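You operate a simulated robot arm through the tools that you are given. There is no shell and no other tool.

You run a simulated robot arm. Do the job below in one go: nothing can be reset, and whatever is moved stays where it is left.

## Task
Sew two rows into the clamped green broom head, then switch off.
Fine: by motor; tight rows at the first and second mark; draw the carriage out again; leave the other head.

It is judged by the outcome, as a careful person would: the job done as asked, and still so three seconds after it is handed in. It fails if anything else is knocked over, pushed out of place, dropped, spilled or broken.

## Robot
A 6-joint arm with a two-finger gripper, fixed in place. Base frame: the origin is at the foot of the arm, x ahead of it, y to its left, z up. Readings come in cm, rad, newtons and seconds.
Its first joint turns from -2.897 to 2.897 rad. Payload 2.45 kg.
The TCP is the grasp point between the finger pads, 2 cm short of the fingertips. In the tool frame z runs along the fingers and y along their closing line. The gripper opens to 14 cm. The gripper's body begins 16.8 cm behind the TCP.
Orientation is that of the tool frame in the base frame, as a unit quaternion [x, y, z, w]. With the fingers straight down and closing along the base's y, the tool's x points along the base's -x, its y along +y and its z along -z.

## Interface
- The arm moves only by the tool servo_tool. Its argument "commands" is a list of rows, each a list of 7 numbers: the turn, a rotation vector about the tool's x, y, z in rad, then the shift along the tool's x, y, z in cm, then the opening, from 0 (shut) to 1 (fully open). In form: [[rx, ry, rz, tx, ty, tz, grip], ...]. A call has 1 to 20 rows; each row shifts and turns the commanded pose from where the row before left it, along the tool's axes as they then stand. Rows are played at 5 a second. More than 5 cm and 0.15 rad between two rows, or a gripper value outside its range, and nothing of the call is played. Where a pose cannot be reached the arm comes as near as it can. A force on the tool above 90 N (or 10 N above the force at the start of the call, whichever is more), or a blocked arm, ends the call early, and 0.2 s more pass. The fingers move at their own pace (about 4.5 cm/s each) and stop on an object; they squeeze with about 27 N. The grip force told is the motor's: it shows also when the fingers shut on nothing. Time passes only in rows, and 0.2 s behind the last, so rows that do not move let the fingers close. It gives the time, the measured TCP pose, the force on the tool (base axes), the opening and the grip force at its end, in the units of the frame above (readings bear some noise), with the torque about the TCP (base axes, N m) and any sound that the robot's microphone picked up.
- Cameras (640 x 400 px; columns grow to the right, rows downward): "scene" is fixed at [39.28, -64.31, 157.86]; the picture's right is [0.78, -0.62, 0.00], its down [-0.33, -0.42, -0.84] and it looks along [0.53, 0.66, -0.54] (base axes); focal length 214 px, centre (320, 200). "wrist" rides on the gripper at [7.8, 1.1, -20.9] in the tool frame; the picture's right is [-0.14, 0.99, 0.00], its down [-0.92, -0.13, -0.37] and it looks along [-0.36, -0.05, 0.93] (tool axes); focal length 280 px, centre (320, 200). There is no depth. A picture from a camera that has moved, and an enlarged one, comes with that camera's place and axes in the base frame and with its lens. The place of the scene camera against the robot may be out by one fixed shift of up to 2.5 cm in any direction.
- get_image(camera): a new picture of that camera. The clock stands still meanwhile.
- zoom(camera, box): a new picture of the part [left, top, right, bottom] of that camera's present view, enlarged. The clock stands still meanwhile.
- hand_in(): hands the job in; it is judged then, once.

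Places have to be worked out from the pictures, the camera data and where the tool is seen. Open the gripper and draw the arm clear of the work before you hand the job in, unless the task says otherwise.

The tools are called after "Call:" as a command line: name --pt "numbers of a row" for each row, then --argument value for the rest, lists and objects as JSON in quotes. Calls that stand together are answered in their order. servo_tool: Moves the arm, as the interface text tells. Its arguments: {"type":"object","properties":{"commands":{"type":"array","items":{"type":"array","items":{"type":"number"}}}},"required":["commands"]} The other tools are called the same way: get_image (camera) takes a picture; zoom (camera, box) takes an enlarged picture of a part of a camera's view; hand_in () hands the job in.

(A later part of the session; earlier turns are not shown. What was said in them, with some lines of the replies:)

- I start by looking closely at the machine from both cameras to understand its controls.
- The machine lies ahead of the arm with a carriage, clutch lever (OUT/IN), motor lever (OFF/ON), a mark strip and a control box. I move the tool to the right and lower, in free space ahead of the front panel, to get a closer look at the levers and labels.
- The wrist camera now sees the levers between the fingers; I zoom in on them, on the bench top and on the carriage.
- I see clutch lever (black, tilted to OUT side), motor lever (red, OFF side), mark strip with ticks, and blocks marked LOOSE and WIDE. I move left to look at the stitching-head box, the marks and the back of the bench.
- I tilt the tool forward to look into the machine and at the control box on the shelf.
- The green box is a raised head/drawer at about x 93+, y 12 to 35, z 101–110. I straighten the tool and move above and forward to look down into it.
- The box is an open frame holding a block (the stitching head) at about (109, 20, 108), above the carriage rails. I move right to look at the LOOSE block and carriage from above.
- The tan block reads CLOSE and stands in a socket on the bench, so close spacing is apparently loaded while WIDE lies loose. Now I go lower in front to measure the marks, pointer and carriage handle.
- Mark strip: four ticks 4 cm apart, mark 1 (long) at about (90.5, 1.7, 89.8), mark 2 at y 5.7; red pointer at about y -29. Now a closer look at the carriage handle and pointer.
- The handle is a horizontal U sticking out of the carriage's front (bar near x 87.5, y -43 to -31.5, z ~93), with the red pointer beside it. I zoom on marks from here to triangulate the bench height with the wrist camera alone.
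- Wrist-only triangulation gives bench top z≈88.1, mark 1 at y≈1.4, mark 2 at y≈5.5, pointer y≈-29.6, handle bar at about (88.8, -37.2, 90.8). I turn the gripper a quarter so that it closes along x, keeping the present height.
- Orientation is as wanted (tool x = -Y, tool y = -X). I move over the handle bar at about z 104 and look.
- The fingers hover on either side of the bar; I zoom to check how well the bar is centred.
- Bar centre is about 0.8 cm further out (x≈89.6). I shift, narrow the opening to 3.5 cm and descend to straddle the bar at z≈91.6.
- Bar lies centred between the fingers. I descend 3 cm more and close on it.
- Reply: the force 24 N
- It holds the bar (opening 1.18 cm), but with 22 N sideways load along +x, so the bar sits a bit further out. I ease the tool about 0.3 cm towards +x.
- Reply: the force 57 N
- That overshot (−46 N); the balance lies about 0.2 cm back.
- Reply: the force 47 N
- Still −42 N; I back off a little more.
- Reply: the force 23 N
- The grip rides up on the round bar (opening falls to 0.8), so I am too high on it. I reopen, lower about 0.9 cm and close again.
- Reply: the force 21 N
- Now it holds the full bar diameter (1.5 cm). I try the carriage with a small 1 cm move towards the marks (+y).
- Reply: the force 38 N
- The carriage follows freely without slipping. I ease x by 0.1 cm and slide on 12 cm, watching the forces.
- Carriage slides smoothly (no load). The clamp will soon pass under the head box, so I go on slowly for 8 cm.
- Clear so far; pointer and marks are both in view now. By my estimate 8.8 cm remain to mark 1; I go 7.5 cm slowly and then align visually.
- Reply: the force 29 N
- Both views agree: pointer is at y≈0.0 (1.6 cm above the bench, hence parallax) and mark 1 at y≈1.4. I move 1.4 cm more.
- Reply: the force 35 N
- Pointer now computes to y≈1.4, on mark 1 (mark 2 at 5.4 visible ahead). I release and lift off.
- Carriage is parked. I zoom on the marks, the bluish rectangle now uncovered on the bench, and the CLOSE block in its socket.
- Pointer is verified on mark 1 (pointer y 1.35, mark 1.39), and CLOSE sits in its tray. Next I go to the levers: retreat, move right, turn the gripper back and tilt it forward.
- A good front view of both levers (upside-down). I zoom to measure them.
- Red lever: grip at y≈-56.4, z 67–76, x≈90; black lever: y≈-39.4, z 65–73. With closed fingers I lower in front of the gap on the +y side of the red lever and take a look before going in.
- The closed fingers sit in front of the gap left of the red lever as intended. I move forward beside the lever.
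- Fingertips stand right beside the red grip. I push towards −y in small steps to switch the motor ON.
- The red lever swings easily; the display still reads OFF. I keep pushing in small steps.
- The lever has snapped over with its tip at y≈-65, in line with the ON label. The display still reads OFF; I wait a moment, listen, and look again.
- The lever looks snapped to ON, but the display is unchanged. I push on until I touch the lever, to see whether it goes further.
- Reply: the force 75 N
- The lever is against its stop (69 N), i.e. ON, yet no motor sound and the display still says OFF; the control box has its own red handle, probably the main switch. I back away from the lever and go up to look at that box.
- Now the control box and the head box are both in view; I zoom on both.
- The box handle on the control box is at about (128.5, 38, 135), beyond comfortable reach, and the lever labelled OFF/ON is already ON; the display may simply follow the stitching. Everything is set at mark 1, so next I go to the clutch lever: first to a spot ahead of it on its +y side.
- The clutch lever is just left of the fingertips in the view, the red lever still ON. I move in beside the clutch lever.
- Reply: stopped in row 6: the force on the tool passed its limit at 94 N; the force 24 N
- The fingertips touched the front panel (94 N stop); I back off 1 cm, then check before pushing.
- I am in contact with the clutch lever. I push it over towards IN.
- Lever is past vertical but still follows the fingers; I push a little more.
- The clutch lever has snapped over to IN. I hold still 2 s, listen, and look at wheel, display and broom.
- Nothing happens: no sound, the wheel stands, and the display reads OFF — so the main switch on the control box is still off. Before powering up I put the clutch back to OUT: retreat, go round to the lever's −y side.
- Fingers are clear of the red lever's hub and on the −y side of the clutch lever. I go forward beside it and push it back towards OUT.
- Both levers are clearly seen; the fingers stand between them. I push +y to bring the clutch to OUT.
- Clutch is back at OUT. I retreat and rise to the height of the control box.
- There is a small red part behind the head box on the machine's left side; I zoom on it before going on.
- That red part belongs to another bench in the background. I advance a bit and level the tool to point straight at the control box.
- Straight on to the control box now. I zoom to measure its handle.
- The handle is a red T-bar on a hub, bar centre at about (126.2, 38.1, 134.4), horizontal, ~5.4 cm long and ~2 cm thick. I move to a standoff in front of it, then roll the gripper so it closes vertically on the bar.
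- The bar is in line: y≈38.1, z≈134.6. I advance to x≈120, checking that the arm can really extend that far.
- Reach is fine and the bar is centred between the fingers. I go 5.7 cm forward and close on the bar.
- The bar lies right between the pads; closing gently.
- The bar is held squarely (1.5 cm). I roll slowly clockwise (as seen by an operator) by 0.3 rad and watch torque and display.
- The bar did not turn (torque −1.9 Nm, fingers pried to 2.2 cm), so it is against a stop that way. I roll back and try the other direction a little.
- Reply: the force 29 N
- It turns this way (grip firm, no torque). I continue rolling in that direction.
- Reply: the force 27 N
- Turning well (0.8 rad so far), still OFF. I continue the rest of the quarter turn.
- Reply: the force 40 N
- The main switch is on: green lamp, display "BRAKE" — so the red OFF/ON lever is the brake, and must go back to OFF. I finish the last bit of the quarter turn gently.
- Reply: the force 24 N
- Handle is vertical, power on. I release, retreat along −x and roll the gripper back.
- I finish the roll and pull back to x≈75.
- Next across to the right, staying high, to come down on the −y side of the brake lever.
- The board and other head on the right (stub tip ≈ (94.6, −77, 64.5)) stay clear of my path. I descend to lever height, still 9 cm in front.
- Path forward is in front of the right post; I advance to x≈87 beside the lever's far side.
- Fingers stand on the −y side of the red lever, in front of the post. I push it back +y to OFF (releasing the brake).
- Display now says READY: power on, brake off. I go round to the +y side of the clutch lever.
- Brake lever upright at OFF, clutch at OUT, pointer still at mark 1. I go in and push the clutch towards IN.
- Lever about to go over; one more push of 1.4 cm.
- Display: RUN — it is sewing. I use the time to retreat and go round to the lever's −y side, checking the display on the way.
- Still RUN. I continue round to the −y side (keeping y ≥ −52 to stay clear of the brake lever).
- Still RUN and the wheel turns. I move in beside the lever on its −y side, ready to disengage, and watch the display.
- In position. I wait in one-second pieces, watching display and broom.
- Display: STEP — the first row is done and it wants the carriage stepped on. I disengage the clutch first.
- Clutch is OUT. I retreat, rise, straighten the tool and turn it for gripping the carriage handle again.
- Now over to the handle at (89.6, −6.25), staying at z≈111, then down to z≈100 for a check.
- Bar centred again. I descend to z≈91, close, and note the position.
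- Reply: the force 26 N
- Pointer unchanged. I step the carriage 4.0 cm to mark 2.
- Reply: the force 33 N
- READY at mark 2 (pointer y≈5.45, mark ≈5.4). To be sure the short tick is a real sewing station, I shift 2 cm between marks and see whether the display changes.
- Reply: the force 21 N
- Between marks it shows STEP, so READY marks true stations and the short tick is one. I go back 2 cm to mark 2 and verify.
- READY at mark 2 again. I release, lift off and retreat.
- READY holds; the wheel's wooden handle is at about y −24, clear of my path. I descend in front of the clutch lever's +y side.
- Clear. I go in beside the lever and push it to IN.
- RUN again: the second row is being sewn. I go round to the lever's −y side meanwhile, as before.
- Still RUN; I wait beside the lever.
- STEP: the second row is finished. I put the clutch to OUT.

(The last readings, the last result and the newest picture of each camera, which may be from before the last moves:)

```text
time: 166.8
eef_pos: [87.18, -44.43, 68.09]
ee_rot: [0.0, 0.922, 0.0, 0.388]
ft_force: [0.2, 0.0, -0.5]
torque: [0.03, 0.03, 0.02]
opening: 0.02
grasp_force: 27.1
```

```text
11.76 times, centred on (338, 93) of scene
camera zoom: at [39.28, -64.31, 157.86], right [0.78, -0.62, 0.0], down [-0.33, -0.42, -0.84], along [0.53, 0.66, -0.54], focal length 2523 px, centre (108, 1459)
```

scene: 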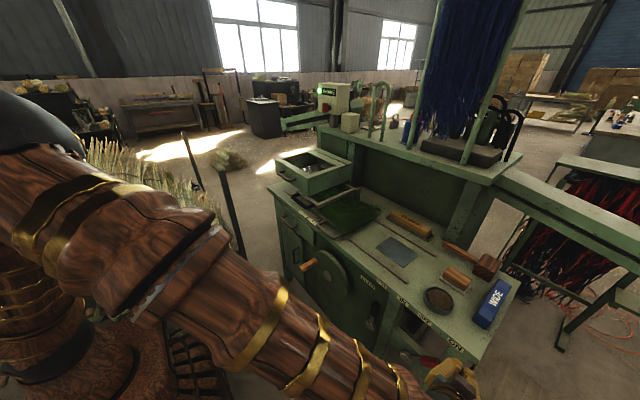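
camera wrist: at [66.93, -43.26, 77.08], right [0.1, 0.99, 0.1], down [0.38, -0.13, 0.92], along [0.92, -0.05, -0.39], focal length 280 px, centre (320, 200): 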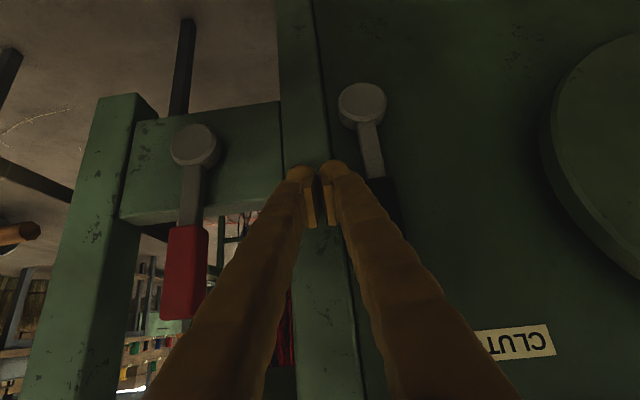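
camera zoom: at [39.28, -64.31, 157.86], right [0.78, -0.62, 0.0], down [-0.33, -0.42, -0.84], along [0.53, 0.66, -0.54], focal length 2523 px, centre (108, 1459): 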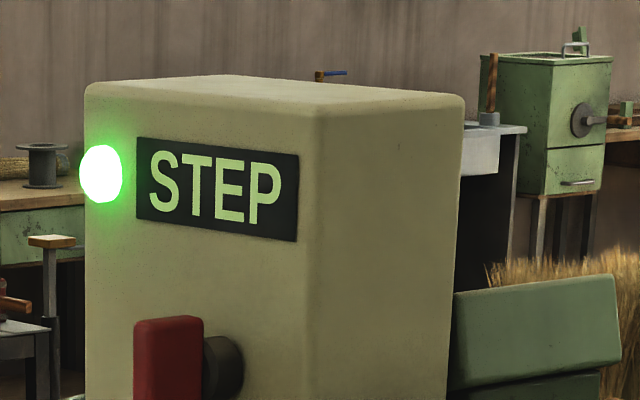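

Clutch is OUT. Now back to the carriage handle: retreat, rise, straighten and turn the tool.

Call:
servo_tool --pt "0 0 0 0 -0.5 0 0" --pt "0 0 0 3.25 0 -3.35 0" --pt "0 0 0 3.25 0 -3.35 0" --pt "0 0 0 3.25 0 -3.35 0" --pt "0 0 0 -2.87 0 -2.78 0" --pt "0 0 0 -2.87 0 -2.78 0" --pt "0 0 0 -2.87 0 -2.78 0" --pt "0 0 0 -2.87 0 -2.78 0" --pt "0 0 0 -2.87 0 -2.78 0" --pt "0 0 0 -2.87 0 -2.78 0" --pt "0 0 0 -2.87 0 -2.78 0" --pt "0 0 0 -2.87 0 -2.78 0" --pt "0 0 0 -2.87 0 -2.78 0" --pt "0 0 0 -2.87 0 -2.78 0" --pt "0 0 0 -2.0 0 -2.0 0" --pt "0 0 0 0 0 0 0"

Call:
servo_tool --pt "0 0.1333 0 0 4 0 0.1" --pt "0 0.1333 0 0 4 0 0.2" --pt "0 0.1333 0 0 4 0 0.26" --pt "0 0.1333 0 0 4 0 0.26" --pt "0 0.1333 0 0 4 0 0.26" --pt "0 0.1333 0 0 4 0 0.26" --pt "0 0 -0.1428 0 0 0 0.26" --pt "0 0 -0.1428 0 0 0 0.26" --pt "0 0 -0.1428 0 0 0 0.26" --pt "0 0 -0.1428 0 0 0 0.26" --pt "0 0 -0.1428 0 0 0 0.26" --pt "0 0 -0.1428 0 0 0 0.26" --pt "0 0 -0.1428 0 0 0 0.26" --pt "0 0 -0.1428 0 0 0 0.26" --pt "0 0 -0.1428 0 0 0 0.26" --pt "0 0 -0.1428 0 0 0 0.26" --pt "0 0 -0.1428 0 0 0 0.26" --pt "0 0 0 0 0 0 0.26"

```text
time: 170.2
eef_pos: [73.5, -44.97, 110.93]
ee_rot: [0.001, 0.922, -0.001, 0.388]
ft_force: [-0.3, 0.2, 0.0]
torque: [-0.04, -0.04, 0.0]
opening: 0.02
grasp_force: 26.8
```

```text
time: 174.0
eef_pos: [73.21, -20.93, 110.8]
ee_rot: [-0.707, 0.707, 0.001, -0.001]
ft_force: [-0.1, -0.5, -0.7]
torque: [0.03, -0.02, 0.0]
opening: 3.66
grasp_force: 0.1
```

At (73.2, −20.9, 110.8) with the right orientation; I go over the handle at y≈−2.35 and down to z≈97.

Call:
servo_tool --pt "0 0 0 -3.1 -2.73 0 0.26" --pt "0 0 0 -3.1 -2.73 0 0.26" --pt "0 0 0 -3.1 -2.73 0 0.26" --pt "0 0 0 -3.1 -2.73 0 0.26" --pt "0 0 0 -3.1 -2.73 0 0.26" --pt "0 0 0 -3.1 -2.73 0 0.26" --pt "0 0 0 0 0 3.5 0.26" --pt "0 0 0 0 0 3.5 0.26" --pt "0 0 0 0 0 3.5 0.26" --pt "0 0 0 0 0 3.5 0.26" --pt "0 0 0 0 0 0 0.26"

Call:
zoom --camera "wrist" --box '[240, 80, 400, 240]'

```text
time: 176.4
eef_pos: [89.52, -2.47, 96.67]
ee_rot: [0.707, -0.707, -0.001, 0.0]
ft_force: [0.2, 0.6, -0.3]
torque: [-0.05, 0.0, 0.03]
opening: 3.64
grasp_force: 0.1
```

```text
2.50 times, centred on (320, 160) of wrist
camera zoom: at [88.59, -10.03, 117.61], right [-0.99, 0.14, 0.0], down [0.13, 0.92, 0.37], along [0.05, 0.36, -0.93], focal length 701 px, centre (320, 300)
```

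zoom: 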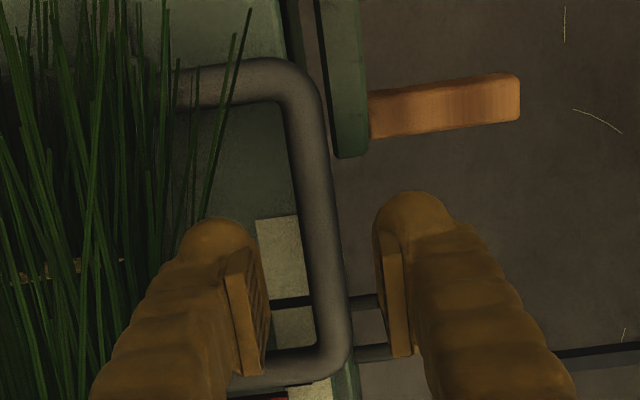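

Centred. Descend, close, then draw the carriage out in −y.

Call:
servo_tool --pt "0 0 0 0 -0.1 2 0.26" --pt "0 0 0 0 0 2 0.26" --pt "0 0 0 0 0 1.6 0.26" --pt "0 0 0 0 0 0 0.2" --pt "0 0 0 0 0 0 0.1" --pt "0 0 0 0 0 0 0" --pt "0 0 0 0 0 0 0" --pt "0 0 0 0 0 0 0"

Call:
servo_tool --pt "0 0 0 0.5 0 0 0" --pt "0 0 0 1 0 0 0" --pt "0 0 0 1.2 0 0 0" --pt "0 0 0 1.5 0 0 0" --pt "0 0 0 1.5 0 0 0" --pt "0 0 0 1.5 0 0 0" --pt "0 0 0 1.5 0 0 0" --pt "0 0 0 1.5 0 0 0" --pt "0 0 0 1.5 0 0 0" --pt "0 0 0 1.2 0 0 0" --pt "0 0 0 0.8 0 0 0" --pt "0 0 0 0.3 0 0 0" --pt "0 0 0 0 0 0 0"

Call:
get_image --camera "wrist"

Call:
zoom --camera "scene" --box '[260, 70, 460, 270]'

```text
time: 178.2
eef_pos: [89.51, -2.36, 90.99]
ee_rot: [-0.706, 0.708, 0.001, -0.001]
ft_force: [-14.4, 0.5, -0.5]
torque: [0.02, 0.09, -0.95]
opening: 1.5
grasp_force: 40.9
```

```text
time: 181.0
eef_pos: [89.54, -16.46, 91.04]
ee_rot: [-0.706, 0.708, 0.001, -0.002]
ft_force: [-55.4, -0.7, -22.9]
torque: [0.25, 0.47, -0.91]
opening: 1.51
grasp_force: 40.6
```

```text
taken
camera wrist: at [88.75, -24.16, 112.13], right [-0.99, 0.14, 0.0], down [0.13, 0.92, 0.37], along [0.05, 0.36, -0.93], focal length 280 px, centre (320, 200)
```

wrist: 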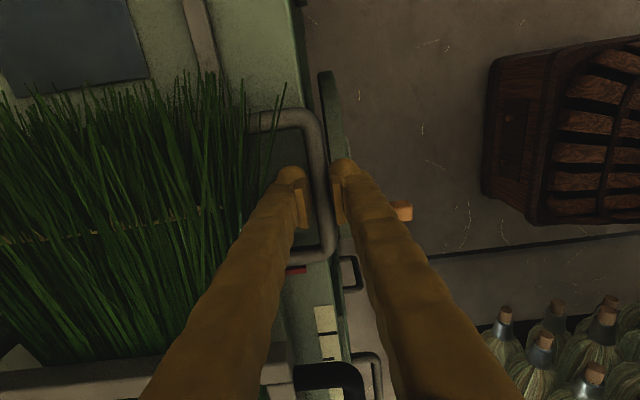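

```text
2.00 times, centred on (360, 170) of scene
camera zoom: at [39.28, -64.31, 157.86], right [0.78, -0.62, 0.0], down [-0.33, -0.42, -0.84], along [0.53, 0.66, -0.54], focal length 429 px, centre (240, 260)
```

zoom: 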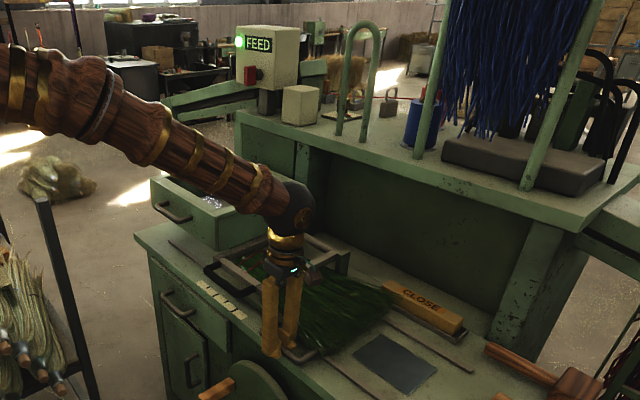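

Display reads FEED as the carriage comes out. I relieve the sideways load a bit and draw out the remaining ~21 cm.

Call:
servo_tool --pt "0 0 0 0.5 0.12 0 0" --pt "0 0 0 1 0 0 0" --pt "0 0 0 1.5 0 0 0" --pt "0 0 0 1.5 0 0 0" --pt "0 0 0 1.5 0 0 0" --pt "0 0 0 1.5 0 0 0" --pt "0 0 0 1.5 0 0 0" --pt "0 0 0 1.0 0 0 0" --pt "0 0 0 0.5 0 0 0" --pt "0 0 0 0 0 0 0"

Call:
servo_tool --pt "0 0 0 0.5 0 0 0" --pt "0 0 0 1 0 0 0" --pt "0 0 0 1.5 0 0 0" --pt "0 0 0 1.5 0 0 0" --pt "0 0 0 1.5 0 0 0" --pt "0 0 0 1.5 0 0 0" --pt "0 0 0 1.0 0 0 0" --pt "0 0 0 0.7 0 0 0" --pt "0 0 0 0.5 0 0 0" --pt "0 0 0 0.5 0 0 0" --pt "0 0 0 0 0 0 0"

Call:
get_image --camera "wrist"

Call:
zoom --camera "scene" --box '[260, 70, 460, 270]'

```text
time: 183.2
eef_pos: [89.61, -27.01, 91.15]
ee_rot: [-0.707, 0.708, 0.0, 0.0]
ft_force: [-39.5, 0.4, 16.4]
torque: [-0.08, 0.49, -0.92]
opening: 1.5
grasp_force: 41.1
```

```text
time: 185.6
eef_pos: [89.51, -37.13, 91.1]
ee_rot: [-0.707, 0.707, 0.0, 0.0]
ft_force: [0.6, -7.3, 6.3]
torque: [-0.14, -0.03, -0.91]
opening: 1.47
grasp_force: 40.7
```

```text
taken
camera wrist: at [88.67, -44.77, 112.17], right [-0.99, 0.14, 0.0], down [0.13, 0.92, 0.37], along [0.05, 0.36, -0.93], focal length 280 px, centre (320, 200)
```

wrist: 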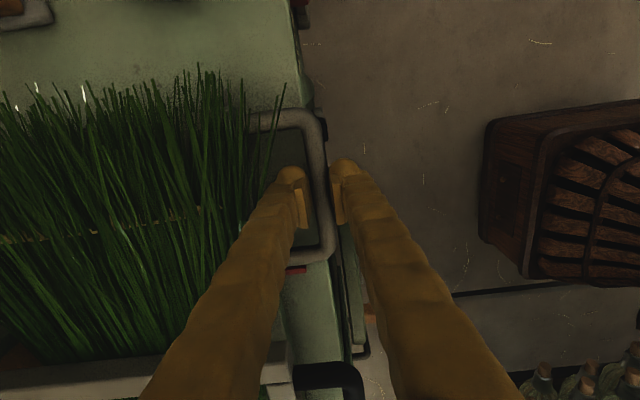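

```text
2.00 times, centred on (360, 170) of scene
camera zoom: at [39.28, -64.31, 157.86], right [0.78, -0.62, 0.0], down [-0.33, -0.42, -0.84], along [0.53, 0.66, -0.54], focal length 429 px, centre (240, 260)
```

zoom: 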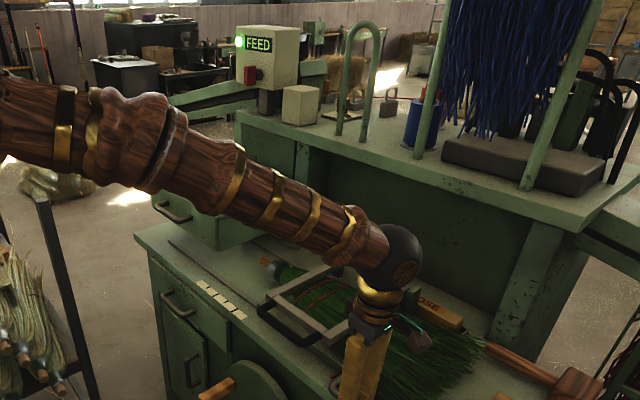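

The carriage is back out and red stitch rows show on the green head. I release, lift off and look at the rows.

Call:
servo_tool --pt "0 0 0 0 0 0 0.1" --pt "0 0 0 0 0 0 0.25" --pt "0 0 0 0 0 0 0.25" --pt "0 0 0 0 0 -1.5 0.25" --pt "0 0 0 0 0 -3 0.25" --pt "0 0 0 0 0 -3 0.25" --pt "0 0 0 0 0 -3 0.25" --pt "0 0 0 0 0 -3 0.25" --pt "0 0 0 0 3.5 -3 0.25" --pt "0 0 0 0 3.5 -3 0.25" --pt "0 0 0 0 3.5 -3 0.25" --pt "0 0 0 0 3.5 -3 0.25" --pt "0 0 0 0 2 -3 0.25" --pt "0 0 0 0 0 0 0.25"

Call:
zoom --camera "scene" --box '[320, 190, 480, 290]'

Call:
get_image --camera "scene"

```text
time: 188.6
eef_pos: [73.62, -37.3, 119.69]
ee_rot: [-0.707, 0.708, 0.002, -0.001]
ft_force: [0.8, 0.5, 0.1]
torque: [0.0, 0.02, 0.01]
opening: 3.49
grasp_force: 0.1
```

```text
4.00 times, centred on (400, 240) of scene
camera zoom: at [39.28, -64.31, 157.86], right [0.78, -0.62, 0.0], down [-0.33, -0.42, -0.84], along [0.53, 0.66, -0.54], focal length 858 px, centre (0, 40)
```

zoom: 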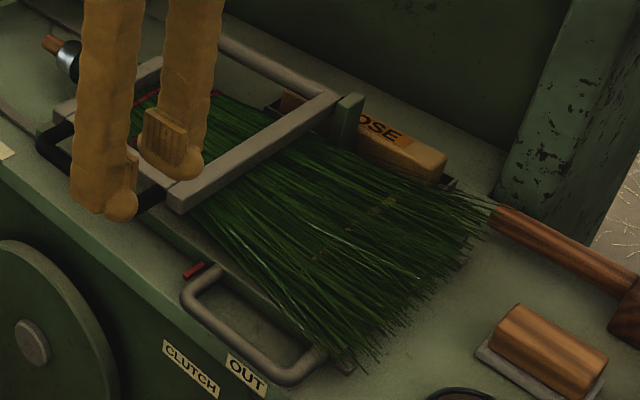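

```text
taken
```

scene: 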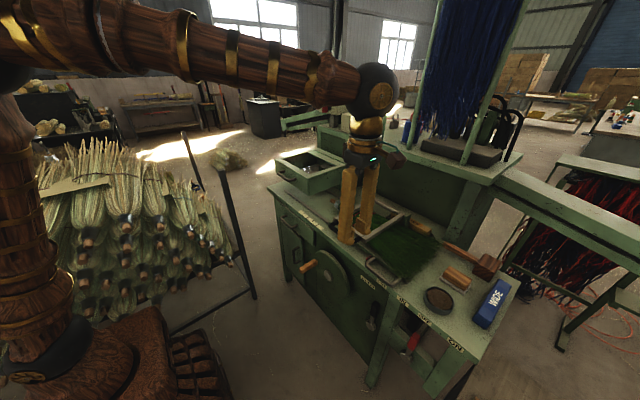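

Carriage drawn out, clutch OUT, brake OFF as found. Now the main switch must be turned back off: I roll on so the camera comes on top, then level the tool.

Call:
servo_tool --pt "0 0 -0.1428 0 0 0 0.25" --pt "0 0 -0.1428 0 0 0 0.25" --pt "0 0 -0.1428 0 0 0 0.25" --pt "0 0 -0.1428 0 0 0 0.25" --pt "0 0 -0.1428 0 0 0 0.25" --pt "0 0 -0.1428 0 0 0 0.25" --pt "0 0 -0.1428 0 0 0 0.25" --pt "0 0 -0.1428 0 0 0 0.25" --pt "0 0 -0.1428 0 0 0 0.25" --pt "0 0 -0.1428 0 0 0 0.25" --pt "0 0 -0.1428 0 0 0 0.25" --pt "0 0 0 0 0 0 0.25"

Call:
get_image --camera "wrist"

```text
time: 191.2
eef_pos: [74.19, -36.05, 119.62]
ee_rot: [0.957, -0.29, -0.001, 0.005]
ft_force: [0.5, 0.2, -0.7]
torque: [0.0, -0.01, -0.01]
opening: 3.49
grasp_force: 0.0
out of reach, approached as far as the arm can: row 7, 8, 9, 10, 11
```

```text
taken
camera wrist: at [80.29, -40.97, 140.69], right [-0.66, -0.75, 0.01], down [-0.69, 0.62, 0.37], along [-0.28, 0.24, -0.93], focal length 280 px, centre (320, 200)
```

wrist: 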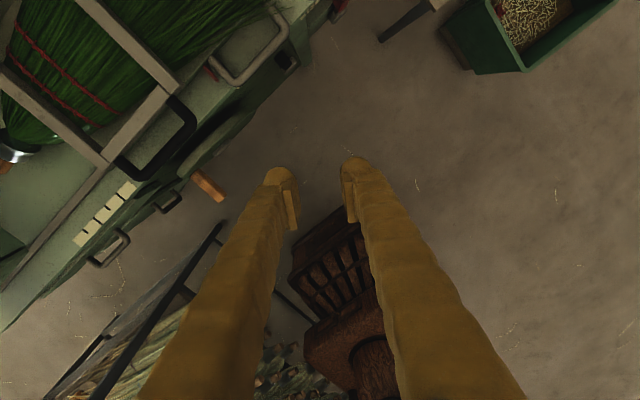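

The last-joint limit stops the full roll here (it was fine at the far-left position). Two red rows are clearly visible on the head. I roll back and will do the roll once at the control box.

Call:
servo_tool --pt "0 0 0.1428 0 0 0 0.25" --pt "0 0 0.1428 0 0 0 0.25" --pt "0 0 0.1428 0 0 0 0.25" --pt "0 0 0.1428 0 0 0 0.25" --pt "0 0 0.1428 0 0 0 0.25" --pt "0 0 0.1428 0 0 0 0.25" --pt "0 0 0.1428 0 0 0 0.25" --pt "0 0 0.1428 0 0 0 0.25" --pt "0 0 0.1428 0 0 0 0.25" --pt "0 0 0.1428 0 0 0 0.25" --pt "0 0 0.1428 0 0 0 0.25" --pt "0 0 0 0 0 0 0.25"

Call:
zoom --camera "scene" --box '[320, 190, 480, 290]'

```text
time: 193.8
eef_pos: [74.05, -36.11, 119.69]
ee_rot: [-0.471, 0.882, -0.002, -0.005]
ft_force: [0.4, -0.2, -0.3]
torque: [0.02, 0.0, 0.01]
opening: 3.52
grasp_force: 0.1
```

```text
4.00 times, centred on (400, 240) of scene
camera zoom: at [39.28, -64.31, 157.86], right [0.78, -0.62, 0.0], down [-0.33, -0.42, -0.84], along [0.53, 0.66, -0.54], focal length 858 px, centre (0, 40)
```

zoom: 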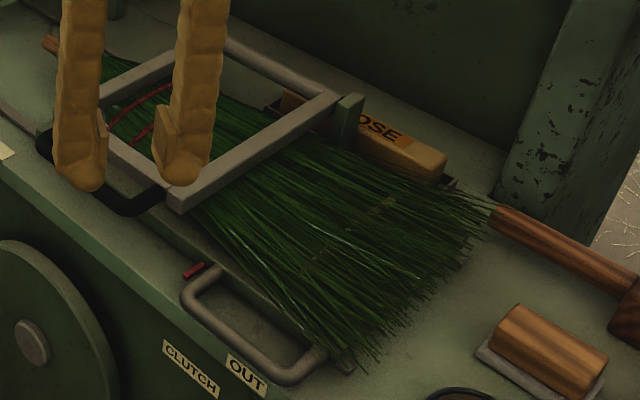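

The roll now stands at about −0.98 rad; I return it to the normal orientation, moving left meanwhile at safe height.

Call:
servo_tool --pt "0 0 0.14 0 0 -2 0.25" --pt "0 0 0.14 0 0 -2 0.25" --pt "0 0 0.14 0 0 -2 0.25" --pt "0 0 0.14 0 0 -2 0.25" --pt "0 0 0.14 0 0 -2 0.25" --pt "0 0 0.14 0 0 -2 0.25" --pt "0 0 0.14 0 0 -1 0.25" --pt "0 0 0 0 0 0 0.25"

```text
time: 195.6
eef_pos: [74.02, -35.9, 132.7]
ee_rot: [-0.001, 1.0, -0.004, -0.003]
ft_force: [0.0, -0.2, 0.6]
torque: [0.02, 0.0, -0.01]
opening: 3.49
grasp_force: 0.0
```

Straight again. I move left and a bit forward at this height, then level the tool.

Call:
servo_tool --pt "0 0 0 -0.6 4.1 0 0.25" --pt "0 0 0 -0.6 4.1 0 0.25" --pt "0 0 0 -0.6 4.1 0 0.25" --pt "0 0 0 -0.6 4.1 0 0.25" --pt "0 0 0 -0.6 4.1 0 0.25" --pt "0 0 0 -0.6 4.1 0 0.25" --pt "0 0 0 -0.6 4.1 0 0.25" --pt "0 0 0 -0.6 4.1 0 0.25" --pt "0 0 0 -0.6 4.1 0 0.25" --pt "0 0 0 -0.6 4.1 0 0.25" --pt "0 0 0 -0.6 4.1 0 0.25" --pt "0 0 0 -0.6 4.1 0 0.25" --pt "0 0 0 -0.6 4.1 0 0.25" --pt "0 0 0 -0.6 4.1 0 0.25" --pt "0 0 0 -0.6 4.1 0 0.25" --pt "0 0 0 -0.6 4.1 0 0.25" --pt "0 0 0 -0.6 4.1 0 0.25" --pt "0 0 0 -0.6 4.1 0 0.25" --pt "0 0 0 0 0 0 0.25"

Call:
servo_tool --pt "0 -0.131 0 0 0 0 0.25" --pt "0 -0.131 0 0 0 0 0.25" --pt "0 -0.131 0 0 0 0 0.25" --pt "0 -0.131 0 0 0 0 0.25" --pt "0 -0.131 0 0 0 0 0.25" --pt "0 -0.131 0 0 0 0 0.25" --pt "0 -0.131 0 0 0 0 0.25" --pt "0 -0.131 0 0 0 0 0.25" --pt "0 -0.131 0 0 0 0 0.25" --pt "0 -0.131 0 0 0 0 0.25" --pt "0 -0.131 0 0 0 0 0.25" --pt "0 -0.131 0 0 0 0 0.25" --pt "0 0 0 0 0 0 0.25"

Call:
get_image --camera "wrist"

```text
time: 199.6
eef_pos: [85.11, 37.88, 131.87]
ee_rot: [-0.002, 1.0, -0.005, -0.003]
ft_force: [0.5, -0.3, -0.8]
torque: [0.0, -0.01, -0.01]
opening: 3.53
grasp_force: 0.0
```

```text
time: 202.4
eef_pos: [84.72, 37.92, 131.91]
ee_rot: [-0.003, 0.708, -0.004, 0.706]
ft_force: [-0.2, 0.0, 1.1]
torque: [0.01, 0.01, -0.01]
opening: 3.5
grasp_force: 0.0
```

```text
taken
camera wrist: at [63.98, 39.01, 124.24], right [0.0, 0.99, 0.13], down [-0.37, -0.12, 0.92], along [0.93, -0.04, 0.36], focal length 280 px, centre (320, 200)
```

wrist: 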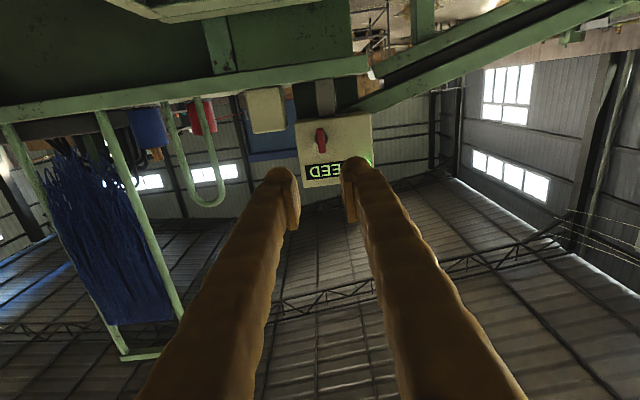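

Display FEED, handle vertical. From this orientation I can grip it (closing along y) and turn it clockwise back. I advance to x≈118 first.

Call:
servo_tool --pt "0 0 0 -0.28 0 3.7 0.3" --pt "0 0 0 -0.28 0 3.7 0.36" --pt "0 0 0 -0.28 0 3.7 0.36" --pt "0 0 0 -0.28 0 3.7 0.36" --pt "0 0 0 -0.28 0 3.7 0.36" --pt "0 0 0 -0.28 0 3.7 0.36" --pt "0 0 0 -0.28 0 3.7 0.36" --pt "0 0 0 -0.28 0 3.7 0.36" --pt "0 0 0 -0.28 0 3.7 0.36" --pt "0 0 0 0 0 0 0.36"

Call:
get_image --camera "wrist"

```text
time: 204.6
eef_pos: [117.87, 37.87, 134.42]
ee_rot: [-0.004, 0.709, -0.003, 0.706]
ft_force: [0.0, -0.1, -0.9]
torque: [-0.01, 0.01, 0.0]
opening: 5.02
grasp_force: 0.0
```

```text
taken
camera wrist: at [97.17, 38.91, 126.67], right [0.0, 0.99, 0.13], down [-0.36, -0.12, 0.92], along [0.93, -0.04, 0.36], focal length 280 px, centre (320, 200)
```

wrist: 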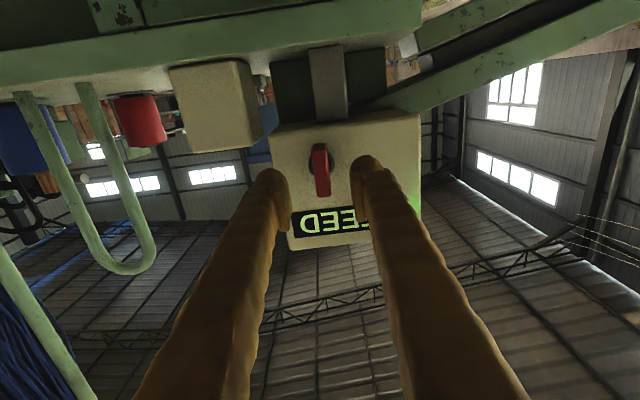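

Handle is centred between the fingers. I go 8 cm forward and close on it.

Call:
servo_tool --pt "0 0 0 0 0.15 3 0.36" --pt "0 0 0 0 0 3 0.36" --pt "0 0 0 0 0 1.9 0.36" --pt "0 0 0 0 0 0 0.36"

Call:
get_image --camera "wrist"

Call:
servo_tool --pt "0 0 0 0 0 0 0.25" --pt "0 0 0 0 0 0 0.18" --pt "0 0 0 0 0 0 0.1" --pt "0 0 0 0 0 0 0.0" --pt "0 0 0 0 0 0 0" --pt "0 0 0 0 0 0 0"

Call:
get_image --camera "wrist"

```text
time: 205.6
eef_pos: [126.07, 38.12, 134.26]
ee_rot: [-0.004, 0.709, -0.003, 0.706]
ft_force: [0.0, -0.3, 0.4]
torque: [0.01, -0.02, -0.01]
opening: 5.05
grasp_force: 0.1
```

```text
taken
camera wrist: at [105.23, 39.24, 126.59], right [0.0, 0.99, 0.13], down [-0.36, -0.12, 0.92], along [0.93, -0.04, 0.36], focal length 280 px, centre (320, 200)
```

wrist: 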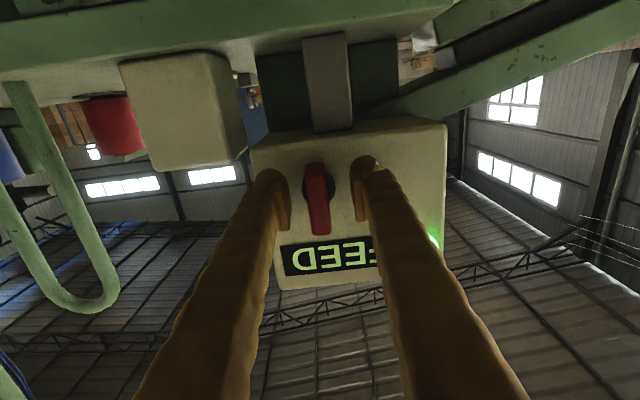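

```text
time: 207.0
eef_pos: [126.04, 37.91, 134.25]
ee_rot: [-0.004, 0.709, -0.003, 0.706]
ft_force: [-17.5, -22.5, -5.2]
torque: [0.06, -0.04, -0.34]
opening: 1.5
grasp_force: 41.1
```

```text
taken
camera wrist: at [105.23, 39.13, 126.59], right [0.0, 0.99, 0.13], down [-0.36, -0.12, 0.92], along [0.93, -0.05, 0.36], focal length 280 px, centre (320, 200)
```

wrist: 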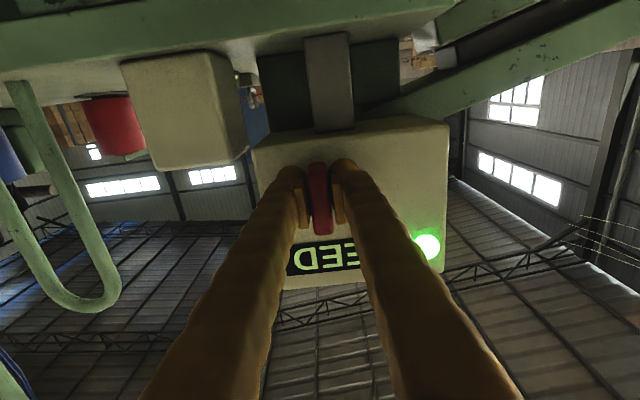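

Gripped (1.5 cm). I turn it back clockwise (+rz), first part.

Call:
servo_tool --pt "0 0 0.1 0 -0.05 0 0" --pt "0 0 0.1 0 0 0 0" --pt "0 0 0.1 0 0 0 0" --pt "0 0 0.1 0 0 0 0" --pt "0 0 0.1 0 0 0 0" --pt "0 0 0 0 0 0 0"

Call:
zoom --camera "scene" --box '[300, 70, 400, 132]'

```text
time: 208.4
eef_pos: [126.03, 38.15, 134.37]
ee_rot: [0.172, 0.687, 0.173, 0.684]
ft_force: [24.7, -6.9, 2.2]
torque: [0.03, -0.05, -0.1]
opening: 1.49
grasp_force: 41.0
```

```text
6.40 times, centred on (350, 101) of scene
camera zoom: at [39.28, -64.31, 157.86], right [0.78, -0.62, 0.0], down [-0.33, -0.42, -0.84], along [0.53, 0.66, -0.54], focal length 1373 px, centre (128, 834)
```

zoom: 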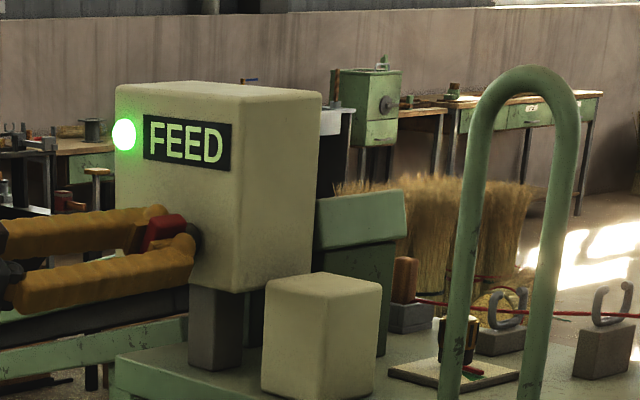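

It turns freely. I continue to the full quarter turn.

Call:
servo_tool --pt "0 0 0.1 0 0 0 0" --pt "0 0 0.1 0 0 0 0" --pt "0 0 0.1 0 0 0 0" --pt "0 0 0.1 0 0 0 0" --pt "0 0 0.1 0 0 0 0" --pt "0 0 0.1 0 0 0 0" --pt "0 0 0.1 0 0 0 0" --pt "0 0 0.1 0 0 0 0" --pt "0 0 0.1 0 0 0 0" --pt "0 0 0.1 0 0 0 0" --pt "0 0 0.06 0 0 0 0" --pt "0 0 0 0 0 0 0"

Call:
zoom --camera "scene" --box '[300, 70, 400, 132]'

Call:
get_image --camera "wrist"

```text
time: 209.3
eef_pos: [125.92, 38.18, 134.3]
ee_rot: [0.276, 0.658, 0.267, 0.648]
ft_force: [-44.0, -12.4, -4.6]
torque: [0.04, -0.43, -0.17]
opening: 1.52
grasp_force: 41.6
out of reach, approached as far as the arm can: row 3, 4
stopped in row 4: the force on the tool passed its limit at 161 N (the readings are from after the stop); the commanded pose is now the measured one
```

```text
6.40 times, centred on (350, 101) of scene
camera zoom: at [39.28, -64.31, 157.86], right [0.78, -0.62, 0.0], down [-0.33, -0.42, -0.84], along [0.53, 0.66, -0.54], focal length 1373 px, centre (128, 834)
```

zoom: 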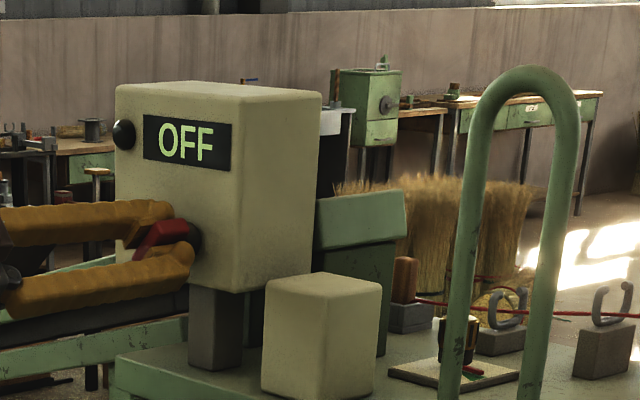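

```text
taken
camera wrist: at [105.21, 44.78, 130.04], right [0.02, 0.6, 0.8], down [-0.36, -0.74, 0.56], along [0.93, -0.3, 0.21], focal length 280 px, centre (320, 200)
```

wrist: 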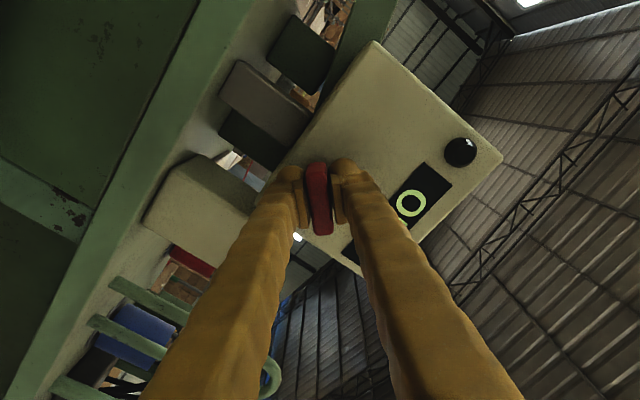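

The last joint hit its limit half-way; the display already says OFF, but the handle stands at about 45°. I release, retreat, roll by half a turn the other way and finish the turn.

Call:
servo_tool --pt "0 0 0 0 0 0 0.12" --pt "0 0 0 0 0 0 0.3" --pt "0 0 0 0 0 0 0.36" --pt "0 0 0 0 0 0 0.36" --pt "0 0 0 0 0 -2 0.36" --pt "0 0 0 0 0 -3 0.36" --pt "0 0 0 0 0 -3 0.36" --pt "0 0 0 0 0 -3 0.36" --pt "0 0 0 0 0 0 0.36"

Call:
zoom --camera "scene" --box '[300, 70, 400, 132]'

Call:
get_image --camera "wrist"

```text
time: 211.3
eef_pos: [116.02, 39.78, 136.68]
ee_rot: [0.278, 0.661, 0.262, 0.646]
ft_force: [-0.2, -0.9, -0.5]
torque: [0.02, -0.01, 0.0]
opening: 5.06
grasp_force: 0.0
out of reach, approached as far as the arm can: row 6, 7, 8
```

```text
6.40 times, centred on (350, 101) of scene
camera zoom: at [39.28, -64.31, 157.86], right [0.78, -0.62, 0.0], down [-0.33, -0.42, -0.84], along [0.53, 0.66, -0.54], focal length 1373 px, centre (128, 834)
```

zoom: 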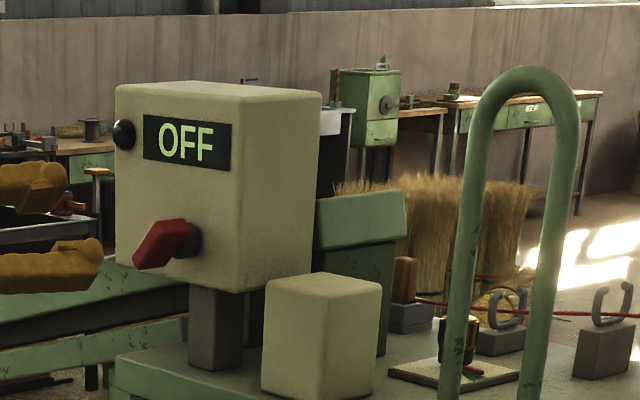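

```text
taken
camera wrist: at [95.29, 46.46, 132.65], right [0.03, 0.61, 0.8], down [-0.36, -0.73, 0.57], along [0.93, -0.31, 0.2], focal length 280 px, centre (320, 200)
```

wrist: 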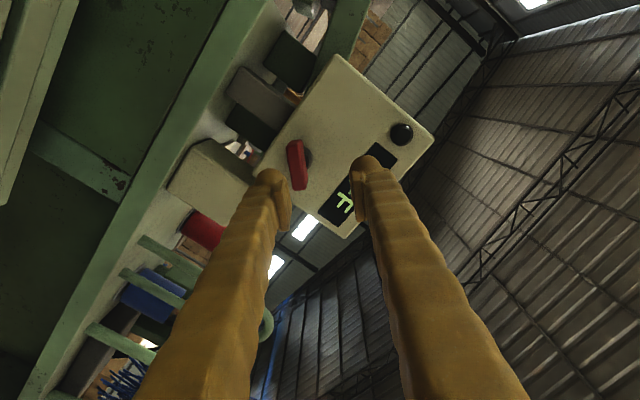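

The handle stays at about 45° with OFF shown; I still want it fully home. Rolling the gripper by −π now.

Call:
servo_tool --pt "0 0 -0.1428 0 0 0 0.36" --pt "0 0 -0.1428 0 0 0 0.36" --pt "0 0 -0.1428 0 0 0 0.36" --pt "0 0 -0.1428 0 0 0 0.36" --pt "0 0 -0.1428 0 0 0 0.36" --pt "0 0 -0.1428 0 0 0 0.36" --pt "0 0 -0.1428 0 0 0 0.36" --pt "0 0 -0.1428 0 0 0 0.36" --pt "0 0 -0.1428 0 0 0 0.36" --pt "0 0 -0.1428 0 0 0 0.36" --pt "0 0 -0.1428 0 0 0 0.36" --pt "0 0 0 0 0 0 0.36"

Call:
servo_tool --pt "0 0 -0.1428 0 0 0 0.36" --pt "0 0 -0.1428 0 0 0 0.36" --pt "0 0 -0.1428 0 0 0 0.36" --pt "0 0 -0.1428 0 0 0 0.36" --pt "0 0 -0.1428 0 0 0 0.36" --pt "0 0 -0.1428 0 0 0 0.36" --pt "0 0 -0.1428 0 0 0 0.36" --pt "0 0 -0.1428 0 0 0 0.36" --pt "0 0 -0.1428 0 0 0 0.36" --pt "0 0 -0.1428 0 0 0 0.36" --pt "0 0 -0.1428 0 0 0 0.36" --pt "0 0 0 0 0 0 0.36"

Call:
get_image --camera "wrist"

```text
time: 213.9
eef_pos: [116.07, 39.8, 136.62]
ee_rot: [-0.271, 0.66, -0.27, 0.647]
ft_force: [-0.2, 0.8, -0.3]
torque: [0.01, 0.0, 0.04]
opening: 5.02
grasp_force: 0.0
```

```text
time: 216.5
eef_pos: [116.19, 39.78, 136.48]
ee_rot: [0.658, -0.276, 0.648, -0.266]
ft_force: [-0.1, 0.2, 0.3]
torque: [0.0, -0.05, 0.02]
opening: 5.03
grasp_force: 0.1
```

```text
taken
camera wrist: at [95.41, 33.71, 141.77], right [-0.02, -0.6, -0.8], down [-0.37, 0.74, -0.55], along [0.93, 0.29, -0.24], focal length 280 px, centre (320, 200)
```

wrist: 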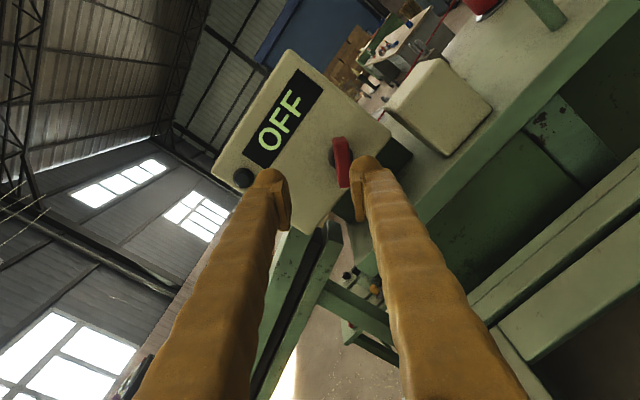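

The bar lies parallel to the fingers, 2.7 cm to the right in the view. I shift over, advance and close.

Call:
servo_tool --pt "0 0 0 -0.12 1.36 0 0.36" --pt "0 0 0 -0.11 1.36 0 0.36" --pt "0 0 0 0 0 0 0.36"

Call:
get_image --camera "wrist"

```text
time: 217.3
eef_pos: [116.16, 37.82, 134.5]
ee_rot: [0.658, -0.276, 0.648, -0.266]
ft_force: [-0.5, 0.3, 0.0]
torque: [0.0, -0.04, 0.0]
opening: 5.05
grasp_force: 0.1
```

```text
taken
camera wrist: at [95.43, 31.86, 139.66], right [-0.02, -0.6, -0.8], down [-0.37, 0.75, -0.55], along [0.93, 0.29, -0.24], focal length 280 px, centre (320, 200)
```

wrist: 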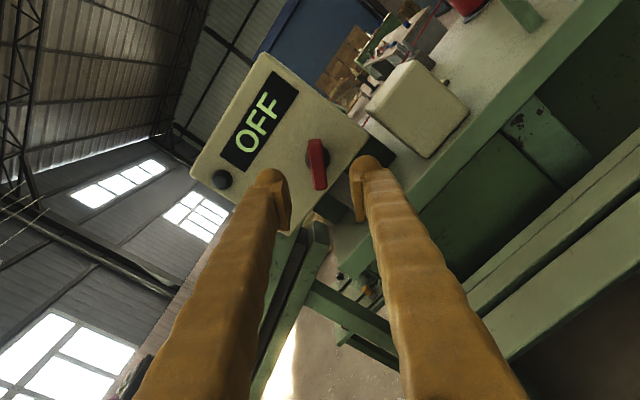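

Centred. Forward 9.7 cm and close.

Call:
servo_tool --pt "0 0 0 0 0 3.5 0.36" --pt "0 0 0 0 0 3.5 0.36" --pt "0 0 0 0 0 2.7 0.36" --pt "0 0 0 0 0 0 0.36"

Call:
get_image --camera "wrist"

```text
time: 218.3
eef_pos: [125.67, 37.97, 134.2]
ee_rot: [0.658, -0.276, 0.647, -0.267]
ft_force: [0.3, -0.2, 0.3]
torque: [0.0, 0.0, -0.02]
opening: 5.02
grasp_force: 0.0
```

```text
taken
camera wrist: at [104.87, 31.94, 139.39], right [-0.02, -0.6, -0.8], down [-0.37, 0.75, -0.55], along [0.93, 0.29, -0.24], focal length 280 px, centre (320, 200)
```

wrist: 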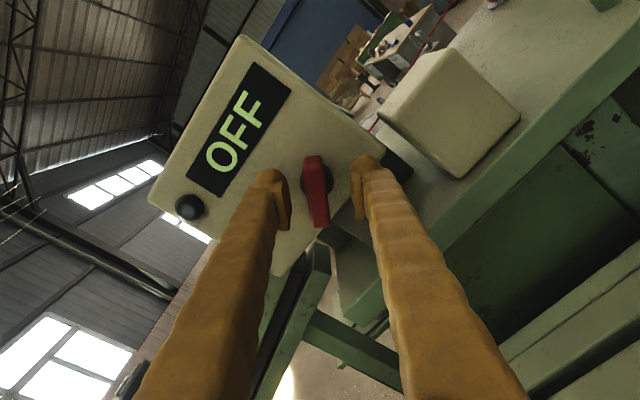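

Well placed; closing and turning the remaining ~0.78 rad clockwise.

Call:
servo_tool --pt "0 0 0 0 0 0 0.25" --pt "0 0 0 0 0 0 0.18" --pt "0 0 0 0 0 0 0.1" --pt "0 0 0 0 0 0 0.0" --pt "0 0 0 0 0 0 0" --pt "0 0 0 0 0 0 0"

Call:
servo_tool --pt "0 0 0.1 0 0 0 0" --pt "0 0 0.1 0 0 0 0" --pt "0 0 0.1 0 0 0 0" --pt "0 0 0.1 0 0 0 0" --pt "0 0 0.1 0 0 0 0" --pt "0 0 0.1 0 0 0 0" --pt "0 0 0.1 0 0 0 0" --pt "0 0 0.06 0 0 0 0" --pt "0 0 0 0 0 0 0"

Call:
get_image --camera "wrist"

Call:
zoom --camera "scene" --box '[300, 70, 400, 132]'

```text
time: 219.7
eef_pos: [125.52, 38.1, 134.29]
ee_rot: [0.658, -0.275, 0.648, -0.268]
ft_force: [15.1, 24.8, 22.0]
torque: [-0.04, -0.16, 0.3]
opening: 1.48
grasp_force: 40.8
```

```text
time: 221.7
eef_pos: [125.69, 37.96, 134.48]
ee_rot: [0.507, -0.501, 0.503, -0.489]
ft_force: [-14.5, 22.1, 33.8]
torque: [0.05, -0.36, 0.24]
opening: 1.49
grasp_force: 41.1
```

```text
taken
camera wrist: at [104.89, 30.36, 134.0], right [-0.02, 0.12, -0.99], down [-0.36, 0.93, 0.11], along [0.93, 0.36, 0.03], focal length 280 px, centre (320, 200)
```

wrist: 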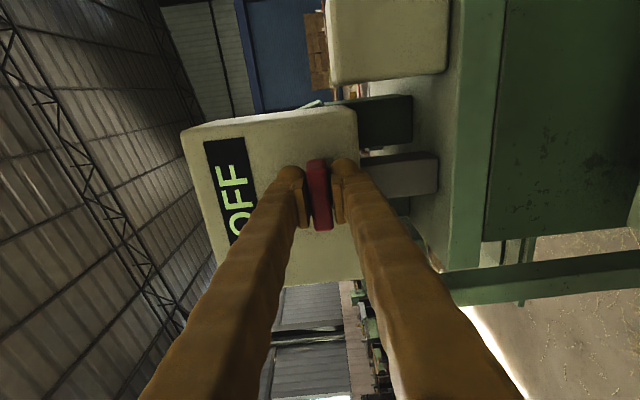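

```text
6.40 times, centred on (350, 101) of scene
camera zoom: at [39.28, -64.31, 157.86], right [0.78, -0.62, 0.0], down [-0.33, -0.42, -0.84], along [0.53, 0.66, -0.54], focal length 1373 px, centre (128, 834)
```

zoom: 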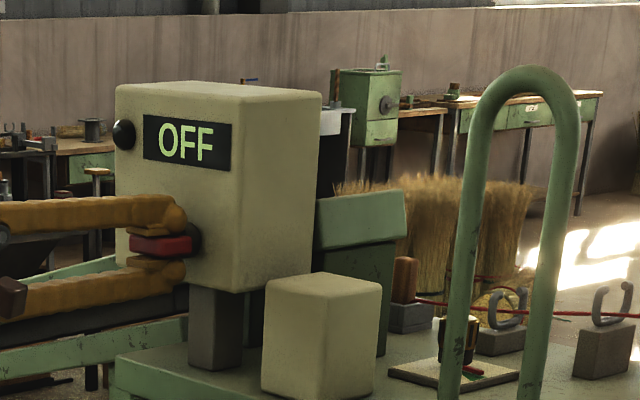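

The handle is horizontal again, lamp out, display OFF. I release and draw back well clear.

Call:
servo_tool --pt "0 0 0 0 0 0 0.12" --pt "0 0 0 0 0 0 0.3" --pt "0 0 0 0 0 0 0.36" --pt "0 0 0 0 0 0 0.36" --pt "0 0 0 0 0 -2 0.36" --pt "0 0 0 0 0 -3 0.36" --pt "0 0 0 0 0 -4 0.36" --pt "0 0 0 0 0 -4 0.36" --pt "0 0 0 0 0 -4 0.5" --pt "0 0 0 0 0 -4 0.7" --pt "0 0 0 0 0 -4 1" --pt "0 0 0 0 0 -4 1" --pt "0 0 0 0 0 -4 1" --pt "0 0 0 0 0 -4 1" --pt "0 0 0 0 0 -4 1" --pt "0 0 0 0 0 0 1"

Call:
get_image --camera "scene"

Call:
zoom --camera "scene" --box '[320, 180, 480, 280]'

Call:
zoom --camera "scene" --box '[300, 70, 400, 132]'

Call:
zoom --camera "scene" --box '[360, 270, 520, 370]'

```text
time: 225.1
eef_pos: [84.57, 38.29, 135.25]
ee_rot: [0.508, -0.5, 0.503, -0.489]
ft_force: [0.1, -0.3, 0.4]
torque: [0.0, -0.02, -0.02]
opening: 14.02
grasp_force: 0.1
```

```text
taken
```

scene: 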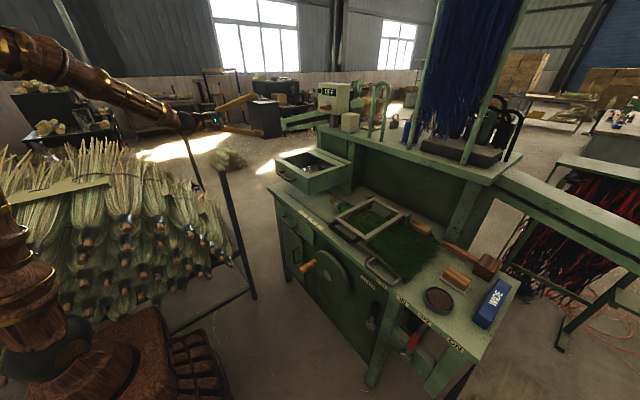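

```text
4.00 times, centred on (400, 230) of scene
camera zoom: at [39.28, -64.31, 157.86], right [0.78, -0.62, 0.0], down [-0.33, -0.42, -0.84], along [0.53, 0.66, -0.54], focal length 858 px, centre (0, 80)
```

zoom: 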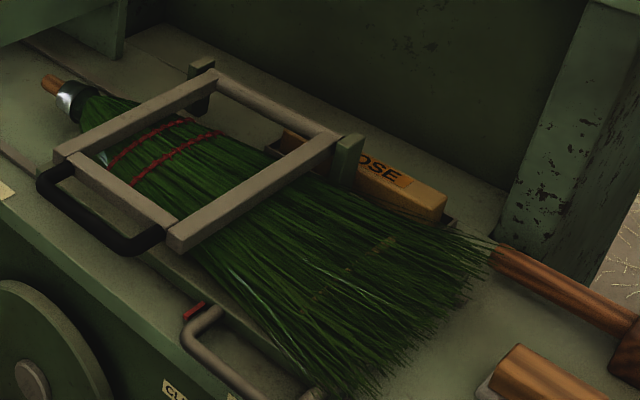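

```text
6.40 times, centred on (350, 101) of scene
camera zoom: at [39.28, -64.31, 157.86], right [0.78, -0.62, 0.0], down [-0.33, -0.42, -0.84], along [0.53, 0.66, -0.54], focal length 1373 px, centre (128, 834)
```

zoom: 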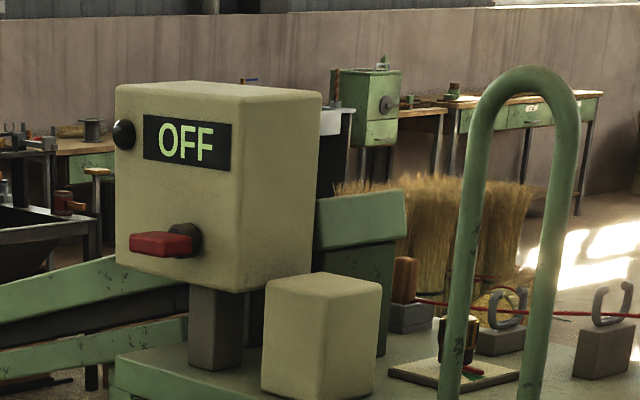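

```text
4.00 times, centred on (440, 320) of scene
camera zoom: at [39.28, -64.31, 157.86], right [0.78, -0.62, 0.0], down [-0.33, -0.42, -0.84], along [0.53, 0.66, -0.54], focal length 858 px, centre (-160, -280)
```

zoom: 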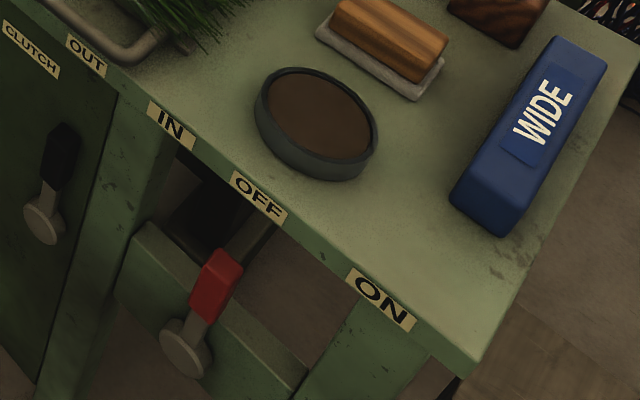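

Two red rows are sewn, the carriage is out, the clutch is OUT, the brake is OFF and the main switch is OFF. CLOSE, WIDE and the other head have not been touched. The gripper is open and the arm is clear, so I hand the job in.

Call:
hand_in

```text
The job is handed in.
```

I sewed two rows into the clamped green broom head by motor, drew the carriage out again and switched the machine off. The job is handed in; I haven't seen a verdict.

- **Rows:** The rows are at the first tick and the next one, about 4 cm further on. I counted every tick on the strip, long or short, as a mark. The display read READY at the second tick and only STEP between ticks, so the short tick is a real station.
- **Tightness:** The CLOSE block was already in its tray, so I left it there and did not use WIDE. I took "tight" to mean that setting.
- **Machine state:** The carriage is back where it started, the clutch is OUT, the brake lever is OFF and the main switch is OFF. The other head and everything else on the bench were left alone.

Some handling went less smoothly:

- **Levers and false start:** I first took the brake lever for the motor switch and set it ON. I then moved the clutch to IN once while the power was off, and nothing ran. Both were put back before the real start.
- **Contacts:** The fingers touched the front panel once (94 N). While turning the main switch off, the arm reached a joint limit and the force peaked at 161 N. I saw no damage from either.
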